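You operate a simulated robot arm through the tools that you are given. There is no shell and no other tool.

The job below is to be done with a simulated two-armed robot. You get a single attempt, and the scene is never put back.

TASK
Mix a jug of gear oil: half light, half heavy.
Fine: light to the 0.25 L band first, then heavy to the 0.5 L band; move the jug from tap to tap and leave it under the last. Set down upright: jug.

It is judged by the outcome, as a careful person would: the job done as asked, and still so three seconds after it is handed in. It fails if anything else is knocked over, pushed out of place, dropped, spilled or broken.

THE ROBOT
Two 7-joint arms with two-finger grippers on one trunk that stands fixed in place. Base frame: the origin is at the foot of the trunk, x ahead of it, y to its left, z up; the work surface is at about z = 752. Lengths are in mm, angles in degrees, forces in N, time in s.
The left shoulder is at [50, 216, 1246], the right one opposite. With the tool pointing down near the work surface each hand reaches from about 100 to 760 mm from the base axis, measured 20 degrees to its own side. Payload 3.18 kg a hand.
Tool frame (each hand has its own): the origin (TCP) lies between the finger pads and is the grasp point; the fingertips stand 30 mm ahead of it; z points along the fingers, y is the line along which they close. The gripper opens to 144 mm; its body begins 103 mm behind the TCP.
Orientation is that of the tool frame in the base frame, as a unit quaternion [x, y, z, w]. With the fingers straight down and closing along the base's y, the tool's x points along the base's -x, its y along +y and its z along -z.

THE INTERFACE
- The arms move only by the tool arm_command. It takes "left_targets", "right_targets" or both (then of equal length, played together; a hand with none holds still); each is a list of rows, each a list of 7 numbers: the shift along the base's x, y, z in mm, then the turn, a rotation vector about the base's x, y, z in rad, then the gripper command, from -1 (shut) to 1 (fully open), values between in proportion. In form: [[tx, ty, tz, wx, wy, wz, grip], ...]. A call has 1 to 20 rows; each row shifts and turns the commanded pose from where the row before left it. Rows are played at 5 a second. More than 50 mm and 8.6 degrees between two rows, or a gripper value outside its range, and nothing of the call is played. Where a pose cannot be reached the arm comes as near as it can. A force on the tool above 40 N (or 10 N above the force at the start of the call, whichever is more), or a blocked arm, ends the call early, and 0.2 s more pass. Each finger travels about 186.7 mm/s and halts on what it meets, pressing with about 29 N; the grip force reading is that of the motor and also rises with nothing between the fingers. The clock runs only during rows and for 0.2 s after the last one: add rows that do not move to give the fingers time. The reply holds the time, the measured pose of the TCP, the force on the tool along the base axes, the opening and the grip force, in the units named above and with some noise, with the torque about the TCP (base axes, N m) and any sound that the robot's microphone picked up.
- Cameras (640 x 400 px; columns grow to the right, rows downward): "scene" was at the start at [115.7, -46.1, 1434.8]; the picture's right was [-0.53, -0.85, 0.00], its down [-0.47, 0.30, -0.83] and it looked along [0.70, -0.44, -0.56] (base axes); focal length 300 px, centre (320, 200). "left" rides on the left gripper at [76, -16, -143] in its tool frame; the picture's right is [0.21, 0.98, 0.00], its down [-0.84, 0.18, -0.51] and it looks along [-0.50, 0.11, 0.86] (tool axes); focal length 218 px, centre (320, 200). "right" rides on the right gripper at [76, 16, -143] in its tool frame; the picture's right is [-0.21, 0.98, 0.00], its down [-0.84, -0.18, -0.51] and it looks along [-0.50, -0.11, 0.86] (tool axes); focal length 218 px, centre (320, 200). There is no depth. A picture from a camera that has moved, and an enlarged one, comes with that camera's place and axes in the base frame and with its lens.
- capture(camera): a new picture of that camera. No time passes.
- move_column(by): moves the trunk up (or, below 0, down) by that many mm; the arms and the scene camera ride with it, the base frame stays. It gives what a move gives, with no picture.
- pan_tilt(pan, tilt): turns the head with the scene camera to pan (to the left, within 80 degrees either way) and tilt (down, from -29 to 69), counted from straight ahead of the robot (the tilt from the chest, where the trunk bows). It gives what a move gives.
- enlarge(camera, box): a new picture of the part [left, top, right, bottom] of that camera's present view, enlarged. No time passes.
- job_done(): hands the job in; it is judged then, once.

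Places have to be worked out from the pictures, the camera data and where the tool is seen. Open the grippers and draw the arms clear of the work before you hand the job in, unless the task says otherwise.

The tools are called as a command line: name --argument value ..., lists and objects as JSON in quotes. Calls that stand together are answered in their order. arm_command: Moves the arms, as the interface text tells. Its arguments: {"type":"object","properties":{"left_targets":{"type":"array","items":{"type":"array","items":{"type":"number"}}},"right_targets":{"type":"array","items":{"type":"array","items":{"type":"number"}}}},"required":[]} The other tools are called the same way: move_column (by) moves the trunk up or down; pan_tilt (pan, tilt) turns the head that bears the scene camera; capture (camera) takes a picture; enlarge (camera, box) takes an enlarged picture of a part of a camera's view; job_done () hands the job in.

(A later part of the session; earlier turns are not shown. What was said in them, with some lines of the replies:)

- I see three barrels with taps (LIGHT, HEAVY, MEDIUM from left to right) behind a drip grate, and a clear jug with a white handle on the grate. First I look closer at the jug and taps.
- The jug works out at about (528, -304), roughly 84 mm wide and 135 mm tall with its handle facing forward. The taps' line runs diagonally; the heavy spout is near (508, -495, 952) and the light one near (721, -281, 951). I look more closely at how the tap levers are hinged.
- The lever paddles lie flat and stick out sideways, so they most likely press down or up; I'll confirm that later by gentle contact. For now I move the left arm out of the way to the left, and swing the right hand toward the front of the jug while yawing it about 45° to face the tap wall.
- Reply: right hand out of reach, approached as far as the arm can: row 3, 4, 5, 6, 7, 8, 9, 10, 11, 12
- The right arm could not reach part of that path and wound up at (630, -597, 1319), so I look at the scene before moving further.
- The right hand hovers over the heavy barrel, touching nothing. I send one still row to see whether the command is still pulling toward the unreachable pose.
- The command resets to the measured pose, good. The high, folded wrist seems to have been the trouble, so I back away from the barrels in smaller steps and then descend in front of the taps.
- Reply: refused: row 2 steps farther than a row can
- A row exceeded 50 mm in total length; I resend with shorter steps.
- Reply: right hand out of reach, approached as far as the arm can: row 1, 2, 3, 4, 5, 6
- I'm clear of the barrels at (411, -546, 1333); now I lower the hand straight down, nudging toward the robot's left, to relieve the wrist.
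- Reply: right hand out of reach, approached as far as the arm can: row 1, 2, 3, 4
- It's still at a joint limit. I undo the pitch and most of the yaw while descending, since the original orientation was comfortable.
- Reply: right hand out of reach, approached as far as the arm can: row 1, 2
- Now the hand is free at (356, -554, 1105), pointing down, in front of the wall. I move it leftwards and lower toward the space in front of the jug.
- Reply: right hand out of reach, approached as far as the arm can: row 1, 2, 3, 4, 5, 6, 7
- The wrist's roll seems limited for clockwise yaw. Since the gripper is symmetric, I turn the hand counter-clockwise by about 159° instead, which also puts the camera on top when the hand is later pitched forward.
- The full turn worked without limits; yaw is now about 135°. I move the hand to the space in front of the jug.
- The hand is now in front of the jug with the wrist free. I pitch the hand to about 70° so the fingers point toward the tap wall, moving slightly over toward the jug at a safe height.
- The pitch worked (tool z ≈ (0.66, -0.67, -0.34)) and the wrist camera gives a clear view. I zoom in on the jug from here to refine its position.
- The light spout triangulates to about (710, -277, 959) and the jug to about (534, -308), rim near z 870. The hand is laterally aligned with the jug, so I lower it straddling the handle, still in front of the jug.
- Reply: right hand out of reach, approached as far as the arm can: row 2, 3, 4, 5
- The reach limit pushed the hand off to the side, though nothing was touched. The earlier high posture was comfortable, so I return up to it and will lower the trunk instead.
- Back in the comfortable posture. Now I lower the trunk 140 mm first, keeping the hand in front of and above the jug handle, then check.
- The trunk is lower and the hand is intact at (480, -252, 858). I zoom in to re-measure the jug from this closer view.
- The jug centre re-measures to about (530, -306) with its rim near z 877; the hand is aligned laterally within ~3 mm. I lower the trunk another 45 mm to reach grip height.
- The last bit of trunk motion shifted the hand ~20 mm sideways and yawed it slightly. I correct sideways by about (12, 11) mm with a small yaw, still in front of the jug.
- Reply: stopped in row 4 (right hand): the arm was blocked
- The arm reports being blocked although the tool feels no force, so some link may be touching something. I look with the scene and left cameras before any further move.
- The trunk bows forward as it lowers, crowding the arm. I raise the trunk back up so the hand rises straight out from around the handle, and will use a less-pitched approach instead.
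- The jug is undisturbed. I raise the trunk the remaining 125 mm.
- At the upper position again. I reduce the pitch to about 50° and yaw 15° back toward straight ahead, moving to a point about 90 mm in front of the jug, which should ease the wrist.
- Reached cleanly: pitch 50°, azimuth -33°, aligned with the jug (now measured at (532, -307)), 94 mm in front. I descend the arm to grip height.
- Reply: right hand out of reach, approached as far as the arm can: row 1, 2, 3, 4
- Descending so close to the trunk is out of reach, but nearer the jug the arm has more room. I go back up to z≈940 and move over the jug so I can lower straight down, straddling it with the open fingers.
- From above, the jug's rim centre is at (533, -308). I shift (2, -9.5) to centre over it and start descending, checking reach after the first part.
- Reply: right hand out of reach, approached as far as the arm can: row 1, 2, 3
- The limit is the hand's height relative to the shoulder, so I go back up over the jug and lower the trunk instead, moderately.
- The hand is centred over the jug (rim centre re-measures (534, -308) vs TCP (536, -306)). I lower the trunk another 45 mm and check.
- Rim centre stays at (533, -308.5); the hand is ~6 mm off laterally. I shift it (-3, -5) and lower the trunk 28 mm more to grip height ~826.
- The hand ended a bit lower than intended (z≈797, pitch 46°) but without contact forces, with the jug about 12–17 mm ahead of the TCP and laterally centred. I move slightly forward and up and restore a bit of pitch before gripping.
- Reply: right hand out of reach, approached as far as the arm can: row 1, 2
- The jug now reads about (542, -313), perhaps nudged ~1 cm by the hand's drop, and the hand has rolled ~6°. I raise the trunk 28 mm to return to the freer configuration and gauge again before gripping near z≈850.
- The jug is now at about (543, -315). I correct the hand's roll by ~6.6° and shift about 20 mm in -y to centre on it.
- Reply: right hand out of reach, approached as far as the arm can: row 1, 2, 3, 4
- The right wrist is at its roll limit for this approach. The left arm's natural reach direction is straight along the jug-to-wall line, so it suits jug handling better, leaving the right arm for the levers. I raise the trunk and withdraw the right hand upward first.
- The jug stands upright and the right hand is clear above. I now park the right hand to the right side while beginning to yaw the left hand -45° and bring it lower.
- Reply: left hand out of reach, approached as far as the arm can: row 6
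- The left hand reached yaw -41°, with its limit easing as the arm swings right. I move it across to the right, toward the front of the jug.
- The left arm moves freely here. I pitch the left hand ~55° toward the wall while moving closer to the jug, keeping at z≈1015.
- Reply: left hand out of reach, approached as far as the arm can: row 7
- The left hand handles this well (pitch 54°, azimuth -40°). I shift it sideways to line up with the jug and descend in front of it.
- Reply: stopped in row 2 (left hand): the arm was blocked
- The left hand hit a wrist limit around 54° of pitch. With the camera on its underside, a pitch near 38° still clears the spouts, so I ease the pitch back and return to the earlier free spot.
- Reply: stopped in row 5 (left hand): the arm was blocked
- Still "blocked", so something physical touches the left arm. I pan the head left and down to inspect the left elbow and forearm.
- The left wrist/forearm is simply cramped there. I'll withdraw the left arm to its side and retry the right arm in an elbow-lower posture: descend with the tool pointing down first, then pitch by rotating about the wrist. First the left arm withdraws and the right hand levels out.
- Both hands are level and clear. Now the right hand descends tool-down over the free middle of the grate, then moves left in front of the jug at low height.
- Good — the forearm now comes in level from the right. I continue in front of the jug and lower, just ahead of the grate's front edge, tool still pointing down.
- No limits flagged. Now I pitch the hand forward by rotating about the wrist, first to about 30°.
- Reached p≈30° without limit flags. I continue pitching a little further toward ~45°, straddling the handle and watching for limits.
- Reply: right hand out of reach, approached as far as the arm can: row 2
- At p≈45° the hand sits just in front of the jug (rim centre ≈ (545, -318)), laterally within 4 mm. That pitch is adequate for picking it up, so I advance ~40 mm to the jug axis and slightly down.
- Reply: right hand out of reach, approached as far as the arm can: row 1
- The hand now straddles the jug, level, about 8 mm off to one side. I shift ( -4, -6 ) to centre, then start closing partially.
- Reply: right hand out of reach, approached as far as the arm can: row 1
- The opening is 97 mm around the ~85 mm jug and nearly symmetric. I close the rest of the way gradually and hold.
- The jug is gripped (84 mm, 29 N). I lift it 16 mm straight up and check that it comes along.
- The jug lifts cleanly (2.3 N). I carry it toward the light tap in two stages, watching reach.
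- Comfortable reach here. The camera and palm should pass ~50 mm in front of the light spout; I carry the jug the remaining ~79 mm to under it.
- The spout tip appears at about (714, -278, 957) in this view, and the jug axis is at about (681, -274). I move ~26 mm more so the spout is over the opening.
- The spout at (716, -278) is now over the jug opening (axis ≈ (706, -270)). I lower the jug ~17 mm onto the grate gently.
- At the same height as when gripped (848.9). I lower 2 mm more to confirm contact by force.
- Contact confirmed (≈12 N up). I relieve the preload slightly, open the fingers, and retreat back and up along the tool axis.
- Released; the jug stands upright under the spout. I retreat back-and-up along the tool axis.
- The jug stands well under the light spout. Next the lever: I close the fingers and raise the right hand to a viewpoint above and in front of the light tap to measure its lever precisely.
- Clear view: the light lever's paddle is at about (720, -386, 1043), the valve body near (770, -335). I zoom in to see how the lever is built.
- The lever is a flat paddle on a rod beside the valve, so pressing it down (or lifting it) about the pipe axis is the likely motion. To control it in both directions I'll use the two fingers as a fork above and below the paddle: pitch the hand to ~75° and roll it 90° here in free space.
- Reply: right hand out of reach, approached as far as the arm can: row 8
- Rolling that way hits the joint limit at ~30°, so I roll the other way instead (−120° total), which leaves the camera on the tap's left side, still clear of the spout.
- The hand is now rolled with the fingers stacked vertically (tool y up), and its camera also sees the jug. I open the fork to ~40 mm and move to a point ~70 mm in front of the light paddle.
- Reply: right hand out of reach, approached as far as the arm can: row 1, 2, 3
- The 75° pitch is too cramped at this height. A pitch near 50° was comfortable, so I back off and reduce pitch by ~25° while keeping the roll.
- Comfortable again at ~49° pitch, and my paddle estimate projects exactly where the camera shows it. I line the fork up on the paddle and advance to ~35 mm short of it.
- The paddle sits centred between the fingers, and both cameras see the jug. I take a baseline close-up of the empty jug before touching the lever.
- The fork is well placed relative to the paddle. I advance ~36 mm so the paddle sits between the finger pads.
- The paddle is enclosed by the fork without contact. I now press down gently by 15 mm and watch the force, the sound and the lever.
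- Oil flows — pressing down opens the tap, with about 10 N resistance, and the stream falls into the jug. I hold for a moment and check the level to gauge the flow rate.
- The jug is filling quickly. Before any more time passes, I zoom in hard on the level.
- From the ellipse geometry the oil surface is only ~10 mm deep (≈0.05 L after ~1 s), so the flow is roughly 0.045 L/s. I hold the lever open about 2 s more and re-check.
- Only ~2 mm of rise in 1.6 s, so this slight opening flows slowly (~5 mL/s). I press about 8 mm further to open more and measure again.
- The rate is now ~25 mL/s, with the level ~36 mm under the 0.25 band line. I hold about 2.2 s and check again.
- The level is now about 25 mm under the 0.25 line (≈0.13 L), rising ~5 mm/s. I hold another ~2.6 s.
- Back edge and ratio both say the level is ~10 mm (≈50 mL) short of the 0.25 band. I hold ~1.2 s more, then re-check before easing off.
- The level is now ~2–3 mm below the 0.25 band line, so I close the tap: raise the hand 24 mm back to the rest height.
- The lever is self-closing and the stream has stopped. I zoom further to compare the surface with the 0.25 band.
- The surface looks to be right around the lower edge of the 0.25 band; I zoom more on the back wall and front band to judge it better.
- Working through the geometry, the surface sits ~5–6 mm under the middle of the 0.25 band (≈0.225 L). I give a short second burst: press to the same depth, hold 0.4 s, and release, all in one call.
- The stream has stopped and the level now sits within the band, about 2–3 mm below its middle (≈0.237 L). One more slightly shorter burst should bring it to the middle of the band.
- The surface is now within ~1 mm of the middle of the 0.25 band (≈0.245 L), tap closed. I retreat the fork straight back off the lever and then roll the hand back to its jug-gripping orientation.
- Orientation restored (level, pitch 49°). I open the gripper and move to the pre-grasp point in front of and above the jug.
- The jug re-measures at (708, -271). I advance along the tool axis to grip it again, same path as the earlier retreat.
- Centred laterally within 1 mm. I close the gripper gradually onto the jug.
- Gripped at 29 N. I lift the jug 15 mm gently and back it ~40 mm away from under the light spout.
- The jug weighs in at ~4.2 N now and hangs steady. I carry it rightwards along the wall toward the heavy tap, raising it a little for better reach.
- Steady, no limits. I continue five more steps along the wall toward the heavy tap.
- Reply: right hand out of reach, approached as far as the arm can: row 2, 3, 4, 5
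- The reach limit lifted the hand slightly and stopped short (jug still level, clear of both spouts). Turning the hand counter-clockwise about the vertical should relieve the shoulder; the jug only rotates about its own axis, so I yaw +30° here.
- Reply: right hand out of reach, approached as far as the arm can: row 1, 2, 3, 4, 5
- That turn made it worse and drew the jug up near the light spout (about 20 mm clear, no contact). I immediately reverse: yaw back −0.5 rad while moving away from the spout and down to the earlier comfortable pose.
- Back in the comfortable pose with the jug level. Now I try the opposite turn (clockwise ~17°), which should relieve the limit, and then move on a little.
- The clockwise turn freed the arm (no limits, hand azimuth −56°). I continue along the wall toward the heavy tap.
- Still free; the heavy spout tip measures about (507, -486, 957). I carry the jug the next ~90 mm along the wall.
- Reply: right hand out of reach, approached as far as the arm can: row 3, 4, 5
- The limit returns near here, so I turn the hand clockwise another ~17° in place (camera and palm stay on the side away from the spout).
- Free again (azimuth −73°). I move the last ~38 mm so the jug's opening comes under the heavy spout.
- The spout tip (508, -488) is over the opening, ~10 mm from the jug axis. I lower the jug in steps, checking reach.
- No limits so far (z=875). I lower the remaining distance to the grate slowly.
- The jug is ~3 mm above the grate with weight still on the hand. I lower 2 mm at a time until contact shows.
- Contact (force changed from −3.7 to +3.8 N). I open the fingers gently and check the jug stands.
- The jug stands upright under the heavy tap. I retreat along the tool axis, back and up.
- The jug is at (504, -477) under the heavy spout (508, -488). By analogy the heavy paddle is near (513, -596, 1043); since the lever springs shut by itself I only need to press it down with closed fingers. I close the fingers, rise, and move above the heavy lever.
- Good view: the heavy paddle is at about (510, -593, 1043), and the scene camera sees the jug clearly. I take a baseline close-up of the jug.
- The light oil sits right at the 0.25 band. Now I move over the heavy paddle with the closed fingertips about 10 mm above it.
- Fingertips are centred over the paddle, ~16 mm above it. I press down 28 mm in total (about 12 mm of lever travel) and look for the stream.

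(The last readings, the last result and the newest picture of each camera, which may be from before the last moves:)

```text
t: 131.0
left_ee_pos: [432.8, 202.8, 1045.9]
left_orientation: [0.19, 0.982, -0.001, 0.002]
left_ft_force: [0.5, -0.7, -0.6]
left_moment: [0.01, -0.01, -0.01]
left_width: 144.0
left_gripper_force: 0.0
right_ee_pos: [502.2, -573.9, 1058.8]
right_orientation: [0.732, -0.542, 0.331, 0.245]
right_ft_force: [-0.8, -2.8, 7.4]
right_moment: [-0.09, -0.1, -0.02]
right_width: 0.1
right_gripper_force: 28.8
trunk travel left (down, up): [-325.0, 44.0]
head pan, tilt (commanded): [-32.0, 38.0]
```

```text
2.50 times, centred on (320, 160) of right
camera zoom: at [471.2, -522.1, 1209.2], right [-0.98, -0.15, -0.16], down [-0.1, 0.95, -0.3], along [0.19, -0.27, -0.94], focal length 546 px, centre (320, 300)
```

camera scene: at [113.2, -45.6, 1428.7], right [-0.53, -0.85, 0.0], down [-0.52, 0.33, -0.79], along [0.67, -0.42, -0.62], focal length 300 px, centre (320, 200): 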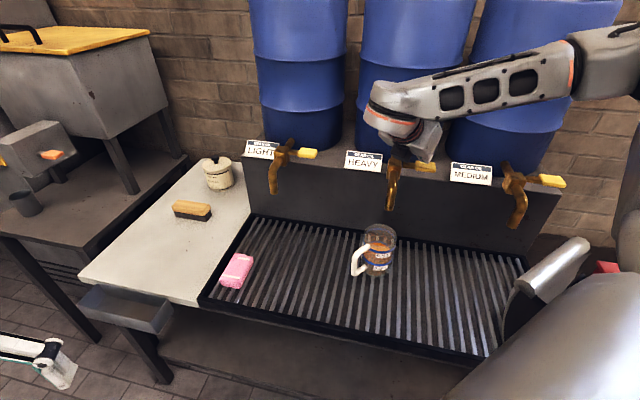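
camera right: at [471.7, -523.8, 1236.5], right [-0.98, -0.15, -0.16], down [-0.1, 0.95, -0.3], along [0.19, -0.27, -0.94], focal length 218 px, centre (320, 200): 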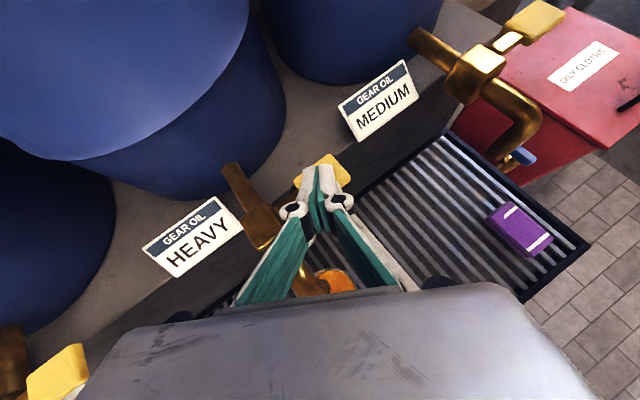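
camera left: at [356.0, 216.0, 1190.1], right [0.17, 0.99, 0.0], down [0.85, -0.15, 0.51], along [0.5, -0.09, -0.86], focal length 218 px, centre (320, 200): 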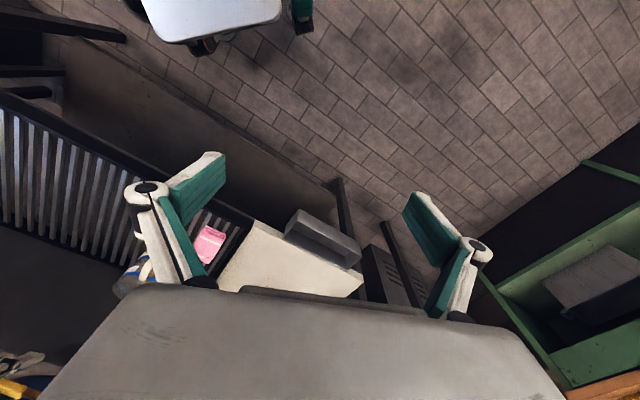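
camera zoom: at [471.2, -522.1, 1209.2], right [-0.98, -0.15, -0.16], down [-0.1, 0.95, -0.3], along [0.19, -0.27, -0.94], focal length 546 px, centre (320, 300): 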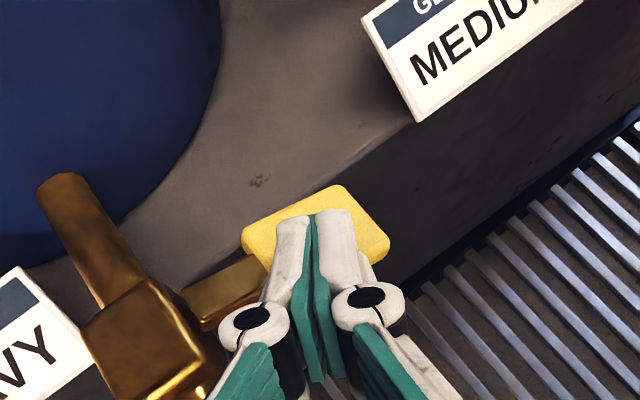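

The heavy oil streams cleanly into the jug. I hold ~1 s and measure the rise.

arm_command --right_targets '[[0, 0, 0, 0, 0, 0, -1], [0, 0, 0, 0, 0, 0, -1], [0, 0, 0, 0, 0, 0, -1], [0, 0, 0, 0, 0, 0, -1]]'

enlarge --camera "scene" --box '[360, 222, 400, 252]'

enlarge --camera "scene" --box '[345, 215, 405, 285]'

```text
t: 132.0
left_ee_pos: [433.2, 202.6, 1047.1]
left_orientation: [0.189, 0.982, -0.001, 0.001]
left_ft_force: [0.4, 0.3, -0.2]
left_moment: [-0.02, -0.01, 0.02]
left_width: 144.0
left_gripper_force: 0.1
right_ee_pos: [501.1, -571.6, 1058.2]
right_orientation: [0.732, -0.542, 0.33, 0.246]
right_ft_force: [-0.2, -2.5, 7.5]
right_moment: [-0.09, -0.07, -0.03]
right_width: 0.0
right_gripper_force: 29.0
trunk travel left (down, up): [-325.0, 44.0]
head pan, tilt (commanded): [-32.0, 38.0]
```

```text
13.33 times, centred on (380, 237) of scene
camera zoom: at [113.2, -44.7, 1428.7], right [-0.53, -0.85, 0.0], down [-0.52, 0.33, -0.79], along [0.67, -0.42, -0.62], focal length 3996 px, centre (-480, -293)
```

zoom: 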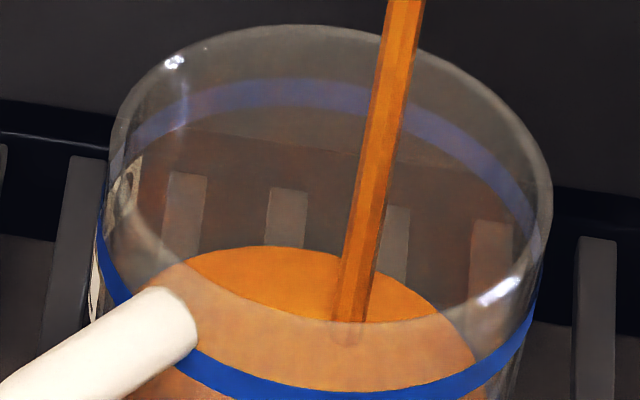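

```text
5.71 times, centred on (375, 250) of scene
camera zoom: at [113.2, -44.7, 1428.7], right [-0.53, -0.85, 0.0], down [-0.52, 0.33, -0.79], along [0.67, -0.42, -0.62], focal length 1713 px, centre (6, -86)
```

zoom: 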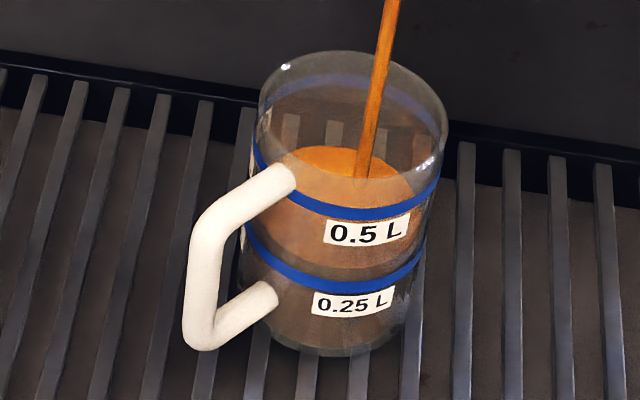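

The surface rose ~8 mm (≈28 mL/s). The 0.5 band needs about 43 mm more (~210 mL), so I hold about 3.2 s and re-measure.

arm_command --right_targets '[[0, 0, 0, 0, 0, 0, -1], [0, 0, 0, 0, 0, 0, -1], [0, 0, 0, 0, 0, 0, -1], [0, 0, 0, 0, 0, 0, -1], [0, 0, 0, 0, 0, 0, -1], [0, 0, 0, 0, 0, 0, -1], [0, 0, 0, 0, 0, 0, -1], [0, 0, 0, 0, 0, 0, -1], [0, 0, 0, 0, 0, 0, -1], [0, 0, 0, 0, 0, 0, -1], [0, 0, 0, 0, 0, 0, -1], [0, 0, 0, 0, 0, 0, -1], [0, 0, 0, 0, 0, 0, -1], [0, 0, 0, 0, 0, 0, -1], [0, 0, 0, 0, 0, 0, -1]]'

enlarge --camera "scene" --box '[360, 222, 400, 252]'

enlarge --camera "scene" --box '[345, 215, 405, 285]'

```text
t: 135.2
left_ee_pos: [432.5, 201.3, 1047.2]
left_orientation: [0.19, 0.982, -0.001, 0.003]
left_ft_force: [0.1, -0.6, -0.9]
left_moment: [0.04, -0.03, -0.02]
left_width: 144.0
left_gripper_force: 0.0
right_ee_pos: [501.8, -571.2, 1058.7]
right_orientation: [0.733, -0.542, 0.33, 0.244]
right_ft_force: [-2.3, -2.8, 7.1]
right_moment: [-0.13, -0.02, -0.03]
right_width: 0.0
right_gripper_force: 29.4
trunk travel left (down, up): [-325.0, 44.0]
head pan, tilt (commanded): [-32.0, 38.0]
```

```text
13.33 times, centred on (380, 237) of scene
camera zoom: at [112.9, -44.7, 1428.8], right [-0.53, -0.85, 0.0], down [-0.52, 0.33, -0.79], along [0.67, -0.42, -0.62], focal length 3996 px, centre (-480, -293)
```

zoom: 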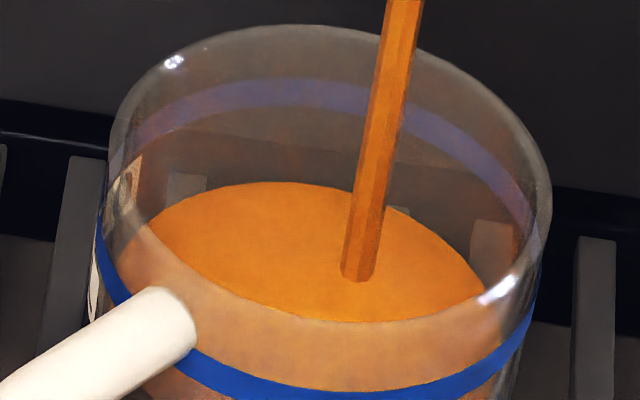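

```text
5.71 times, centred on (375, 250) of scene
camera zoom: at [112.9, -44.7, 1428.8], right [-0.53, -0.85, 0.0], down [-0.52, 0.33, -0.79], along [0.67, -0.42, -0.62], focal length 1713 px, centre (6, -86)
```

zoom: 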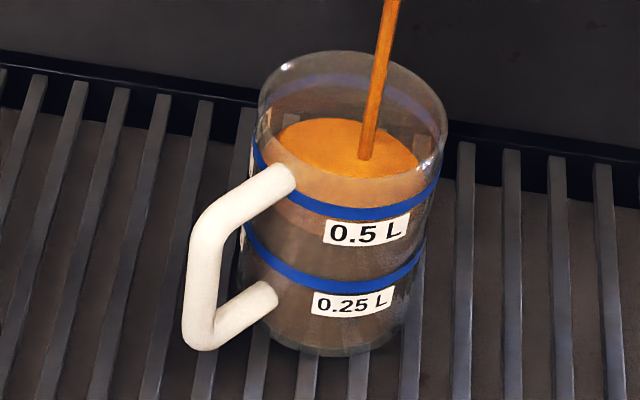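

Rate ~30 mL/s; about 24 mm (≈115 mL) remain to the 0.5 band. I hold ~2.2 s more and check again.

arm_command --right_targets '[[0, 0, 0, 0, 0, 0, -1], [0, 0, 0, 0, 0, 0, -1], [0, 0, 0, 0, 0, 0, -1], [0, 0, 0, 0, 0, 0, -1], [0, 0, 0, 0, 0, 0, -1], [0, 0, 0, 0, 0, 0, -1], [0, 0, 0, 0, 0, 0, -1], [0, 0, 0, 0, 0, 0, -1], [0, 0, 0, 0, 0, 0, -1], [0, 0, 0, 0, 0, 0, -1]]'

enlarge --camera "scene" --box '[360, 222, 400, 252]'

enlarge --camera "scene" --box '[345, 215, 405, 285]'

```text
t: 137.4
left_ee_pos: [432.8, 202.4, 1047.2]
left_orientation: [0.19, 0.982, -0.001, 0.002]
left_ft_force: [0.1, 1.4, 0.5]
left_moment: [-0.02, -0.02, 0.02]
left_width: 144.0
left_gripper_force: 0.0
right_ee_pos: [501.3, -572.3, 1058.3]
right_orientation: [0.732, -0.543, 0.33, 0.246]
right_ft_force: [-1.5, -1.7, 7.7]
right_moment: [-0.1, -0.02, -0.03]
right_width: 0.0
right_gripper_force: 29.2
trunk travel left (down, up): [-325.0, 44.0]
head pan, tilt (commanded): [-32.0, 38.0]
```

```text
13.33 times, centred on (380, 237) of scene
camera zoom: at [112.9, -44.7, 1428.8], right [-0.53, -0.85, 0.0], down [-0.52, 0.33, -0.79], along [0.67, -0.42, -0.62], focal length 3996 px, centre (-480, -293)
```

zoom: 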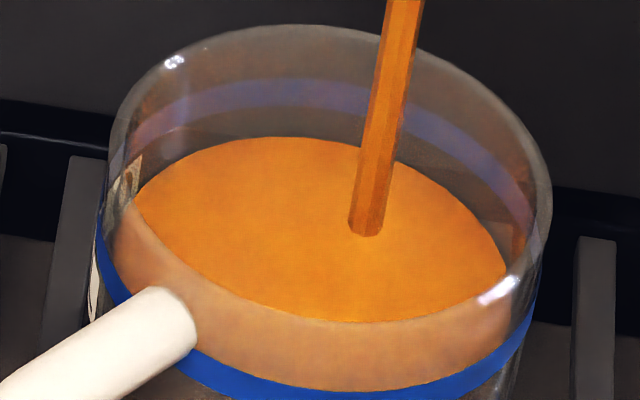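

```text
5.71 times, centred on (375, 250) of scene
camera zoom: at [112.9, -44.7, 1428.8], right [-0.53, -0.85, 0.0], down [-0.52, 0.33, -0.79], along [0.67, -0.42, -0.62], focal length 1713 px, centre (6, -86)
```

zoom: 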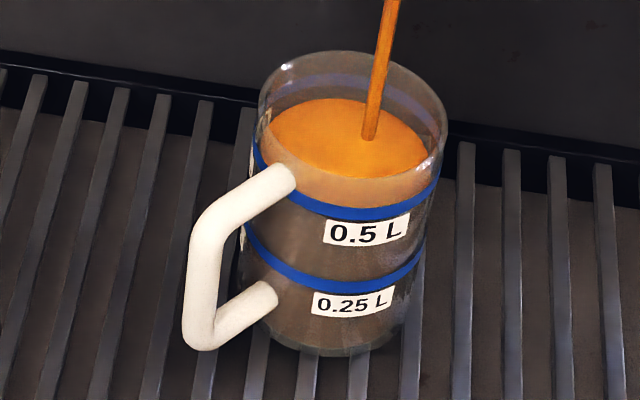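

About 10 mm (≈50 mL) remain. I hold ~1 s more and re-check.

arm_command --right_targets '[[0, 0, 0, 0, 0, 0, -1], [0, 0, 0, 0, 0, 0, -1], [0, 0, 0, 0, 0, 0, -1], [0, 0, 0, 0, 0, 0, -1]]'

enlarge --camera "scene" --box '[360, 222, 400, 252]'

```text
t: 138.4
left_ee_pos: [433.7, 202.7, 1047.1]
left_orientation: [0.189, 0.982, 0.0, 0.003]
left_ft_force: [0.1, 0.3, 0.0]
left_moment: [-0.01, 0.0, 0.0]
left_width: 144.0
left_gripper_force: 0.0
right_ee_pos: [502.9, -572.3, 1058.1]
right_orientation: [0.732, -0.543, 0.33, 0.245]
right_ft_force: [-2.0, -3.2, 7.3]
right_moment: [-0.12, -0.06, -0.03]
right_width: 0.3
right_gripper_force: 28.9
trunk travel left (down, up): [-325.0, 44.0]
head pan, tilt (commanded): [-32.0, 38.0]
```

```text
13.33 times, centred on (380, 237) of scene
camera zoom: at [112.9, -44.7, 1428.8], right [-0.53, -0.85, 0.0], down [-0.52, 0.33, -0.79], along [0.67, -0.42, -0.62], focal length 3996 px, centre (-480, -293)
```

zoom: 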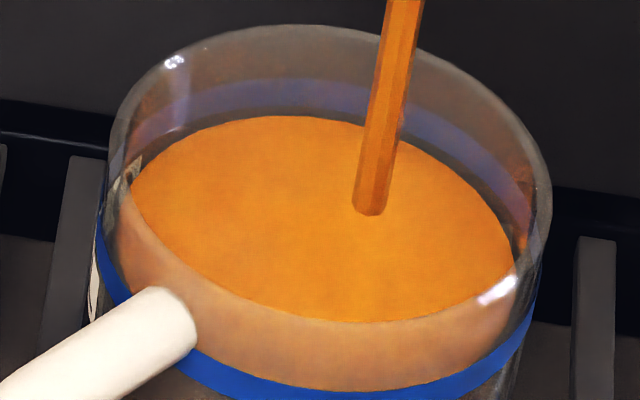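

About 3.7 mm (≈18 mL) remain. I hold one more row and then release the lever in the same call.

arm_command --right_targets '[[0, 0, 0, 0, 0, 0, -1], [0, 0, 14, 0, 0, 0, -1], [0, 0, 14, 0, 0, 0, -1], [0, 0, 0, 0, 0, 0, -1]]'

enlarge --camera "scene" --box '[360, 222, 400, 252]'

enlarge --camera "scene" --box '[360, 236, 400, 266]'

enlarge --camera "scene" --box '[335, 140, 455, 290]'

```text
t: 139.4
left_ee_pos: [433.7, 202.5, 1046.4]
left_orientation: [0.19, 0.982, -0.001, 0.002]
left_ft_force: [-0.5, 0.3, 0.1]
left_moment: [0.0, 0.02, 0.02]
left_width: 143.9
left_gripper_force: 0.1
right_ee_pos: [504.2, -571.6, 1086.1]
right_orientation: [0.733, -0.542, 0.33, 0.245]
right_ft_force: [-0.7, -0.8, 0.7]
right_moment: [-0.05, 0.02, 0.02]
right_width: 0.0
right_gripper_force: 28.9
trunk travel left (down, up): [-325.0, 44.0]
head pan, tilt (commanded): [-32.0, 38.0]
```

```text
13.33 times, centred on (380, 237) of scene
camera zoom: at [113.9, -45.0, 1428.6], right [-0.53, -0.85, 0.0], down [-0.52, 0.33, -0.79], along [0.67, -0.42, -0.62], focal length 3996 px, centre (-480, -293)
```

zoom: 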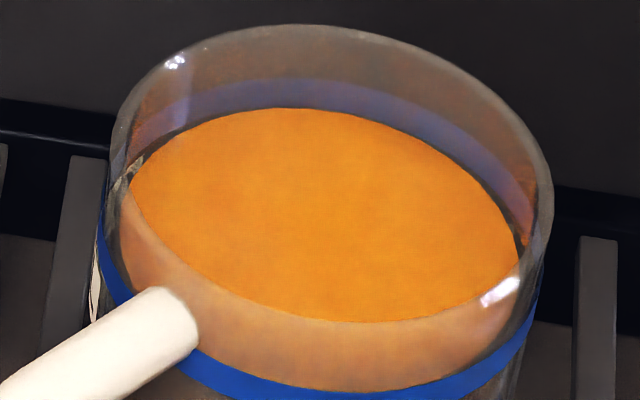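

```text
13.33 times, centred on (380, 251) of scene
camera zoom: at [113.9, -45.0, 1428.6], right [-0.53, -0.85, 0.0], down [-0.52, 0.33, -0.79], along [0.67, -0.42, -0.62], focal length 3996 px, centre (-480, -480)
```

zoom: 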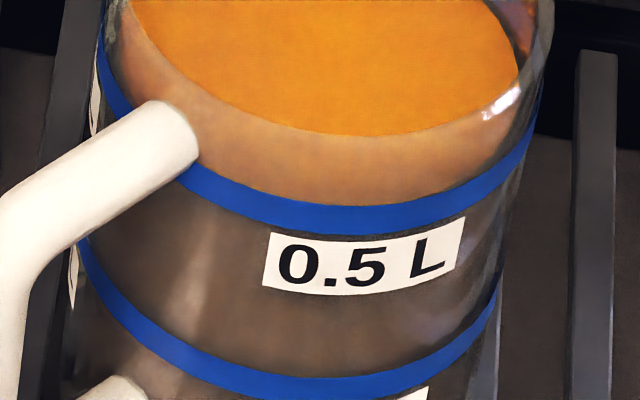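

```text
2.67 times, centred on (395, 215) of scene
camera zoom: at [113.9, -45.0, 1428.6], right [-0.53, -0.85, 0.0], down [-0.52, 0.33, -0.79], along [0.67, -0.42, -0.62], focal length 799 px, centre (120, 160)
```

zoom: 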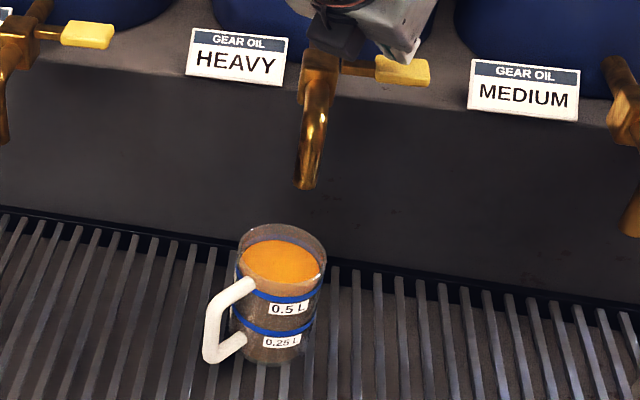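

The stream has stopped and the surface sits at the 0.5 band (about 1 mm below its middle, ≈0.495 L); the light part was ≈0.245 L, so the mix is essentially half and half. I lift the right hand off the lever and withdraw it.

arm_command --right_targets '[[0, 0, 30, 0, 0, 0, -1], [-4, 20, 10, 0, 0, 0, -1], [-5, 35, 0, 0, 0, 0, -1], [-5, 35, 0, 0, 0, 0, -1], [-5, 35, 0, 0, 0, 0, -1], [-5, 35, 0, 0, 0, 0, -1], [0, 0, 0, 0, 0, 0, -1]]'

capture --camera "scene"

enlarge --camera "scene" --box '[360, 222, 400, 252]'

```text
t: 141.0
left_ee_pos: [432.9, 202.5, 1047.4]
left_orientation: [0.191, 0.982, 0.0, 0.002]
left_ft_force: [-0.1, 0.2, 0.2]
left_moment: [0.05, -0.02, 0.0]
left_width: 144.2
left_gripper_force: 0.0
right_ee_pos: [477.0, -413.2, 1125.0]
right_orientation: [0.733, -0.543, 0.329, 0.245]
right_ft_force: [-0.2, 0.4, -0.3]
right_moment: [0.02, 0.03, 0.03]
right_width: 0.0
right_gripper_force: 29.1
trunk travel left (down, up): [-325.0, 44.0]
head pan, tilt (commanded): [-32.0, 38.0]
```

```text
taken
camera scene: at [113.5, -45.9, 1428.7], right [-0.53, -0.85, 0.0], down [-0.52, 0.33, -0.79], along [0.67, -0.42, -0.62], focal length 300 px, centre (320, 200)
```

scene: 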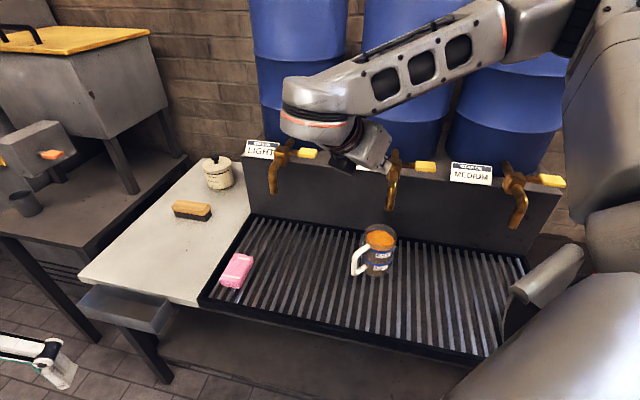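

```text
13.33 times, centred on (380, 237) of scene
camera zoom: at [113.5, -45.9, 1428.7], right [-0.53, -0.85, 0.0], down [-0.52, 0.33, -0.79], along [0.67, -0.42, -0.62], focal length 3996 px, centre (-480, -293)
```

zoom: 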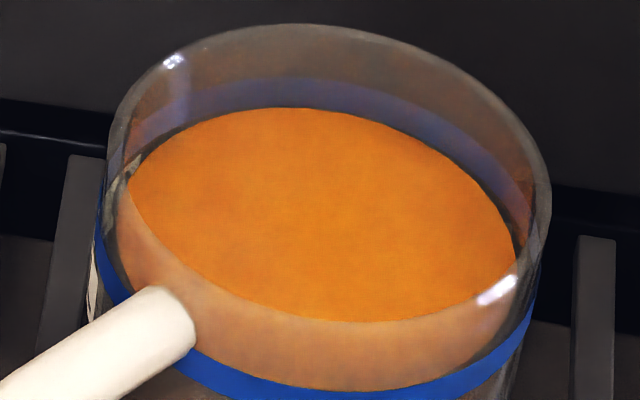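

All looks right and nothing else has moved. I open the right gripper here, clear of everything, and draw the hand further back in small steps.

arm_command --right_targets '[[-12, 15, 0, 0, 0, 0, 0], [-12, 15, 0, 0, 0, 0, 1], [-12, 15, 0, 0, 0, 0, 1], [-12, 15, 0, 0, 0, 0, 1], [0, 0, 0, 0, 0, 0, 1]]'

capture --camera "scene"

```text
t: 142.2
left_ee_pos: [434.2, 202.0, 1047.0]
left_orientation: [0.19, 0.982, -0.001, 0.002]
left_ft_force: [0.4, 0.2, -0.1]
left_moment: [0.02, 0.02, -0.01]
left_width: 144.0
left_gripper_force: 0.1
right_ee_pos: [428.9, -354.7, 1125.6]
right_orientation: [0.732, -0.542, 0.33, 0.246]
right_ft_force: [0.0, -0.8, -1.2]
right_moment: [-0.01, -0.04, 0.01]
right_width: 143.9
right_gripper_force: 0.0
trunk travel left (down, up): [-325.0, 44.0]
head pan, tilt (commanded): [-32.0, 38.0]
```

```text
taken
camera scene: at [113.6, -45.4, 1428.7], right [-0.53, -0.85, 0.0], down [-0.52, 0.33, -0.79], along [0.67, -0.42, -0.62], focal length 300 px, centre (320, 200)
```

scene: 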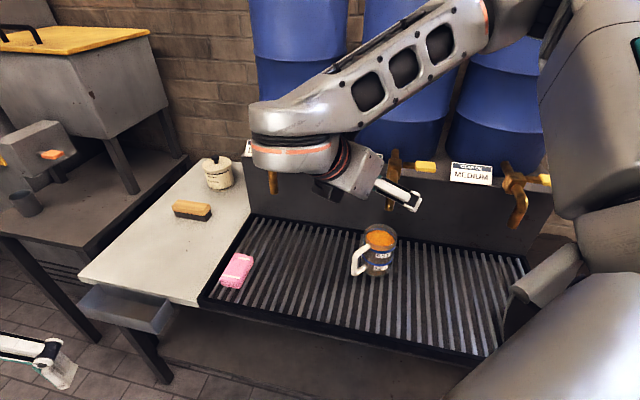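

No limits, gripper open. One more set of small steps back, then a last check of the taps and jug.

arm_command --right_targets '[[-12, 12, 0, 0, 0, 0, 1], [-12, 12, 0, 0, 0, 0, 1], [-12, 12, 0, 0, 0, 0, 1], [0, 0, 0, 0, 0, 0, 1], [0, 0, 0, 0, 0, 0, 1]]'

capture --camera "scene"

enlarge --camera "scene" --box '[345, 150, 455, 290]'

capture --camera "right"

```text
t: 143.4
left_ee_pos: [432.3, 202.7, 1047.1]
left_orientation: [0.19, 0.982, -0.001, 0.001]
left_ft_force: [-0.3, 0.1, -0.6]
left_moment: [-0.01, -0.04, 0.0]
left_width: 144.2
left_gripper_force: 0.0
right_ee_pos: [393.8, -317.2, 1126.6]
right_orientation: [0.732, -0.543, 0.33, 0.246]
right_ft_force: [-0.7, -0.5, 0.3]
right_moment: [0.01, 0.0, 0.02]
right_width: 144.1
right_gripper_force: 0.1
trunk travel left (down, up): [-325.0, 44.0]
head pan, tilt (commanded): [-32.0, 38.0]
```

```text
taken
camera scene: at [113.6, -44.7, 1428.7], right [-0.53, -0.85, 0.0], down [-0.52, 0.33, -0.79], along [0.67, -0.42, -0.62], focal length 300 px, centre (320, 200)
```

scene: 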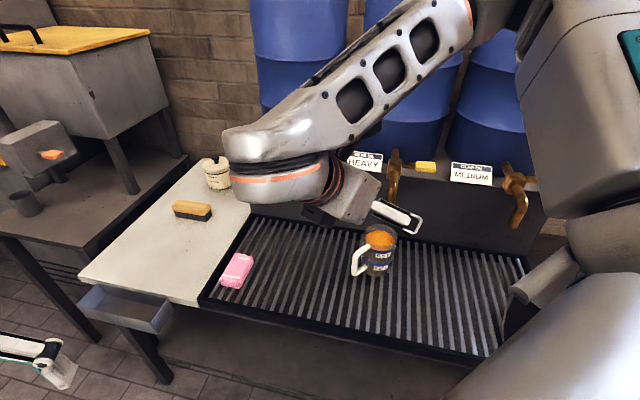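

```text
2.86 times, centred on (400, 220) of scene
camera zoom: at [113.6, -44.7, 1428.7], right [-0.53, -0.85, 0.0], down [-0.52, 0.33, -0.79], along [0.67, -0.42, -0.62], focal length 856 px, centre (91, 143)
```

zoom: 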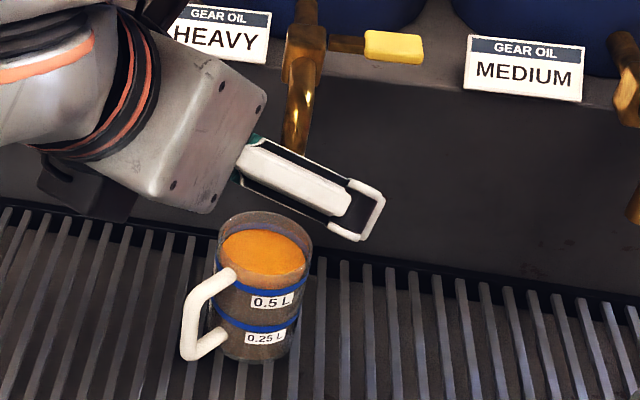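

```text
taken
camera right: at [362.5, -267.2, 1276.2], right [-0.98, -0.15, -0.15], down [-0.1, 0.95, -0.3], along [0.19, -0.27, -0.94], focal length 218 px, centre (320, 200)
```

right: 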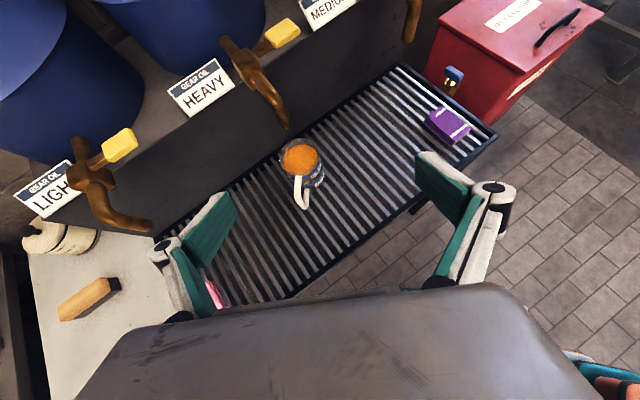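

The jug stands upright under the heavy tap with oil at the 0.5 band, and both levers are back in their closed position with no flow or spill. Everything else is in place, the grippers are open and the arms are clear, so I hand the job in.

job_done

```text
The job is handed in.
```

The jug is mixed and handed in. It holds light oil to the 0.25 L band, then heavy oil up to the 0.5 L band, and it stands upright under the heavy tap.

- **Levels:** I read these off the camera views. The light portion came to about 0.245 L and the total to about 0.495 L, each within roughly 1–2 mm of the middle of its band. That makes the mix essentially half and half.
- **Taps:** Both levers spring shut by themselves. The last views showed them back at rest with no stream running.
- **Rest of the scene:** I saw no spills, and the sponges, brush and pot look undisturbed. The grippers are open and the arms are drawn clear of the grate.

Before I first gripped it, the hand nudged the empty jug about a centimetre along the grate. While being carried between taps, the jug came within about 20 mm of the light spout but did not touch it.
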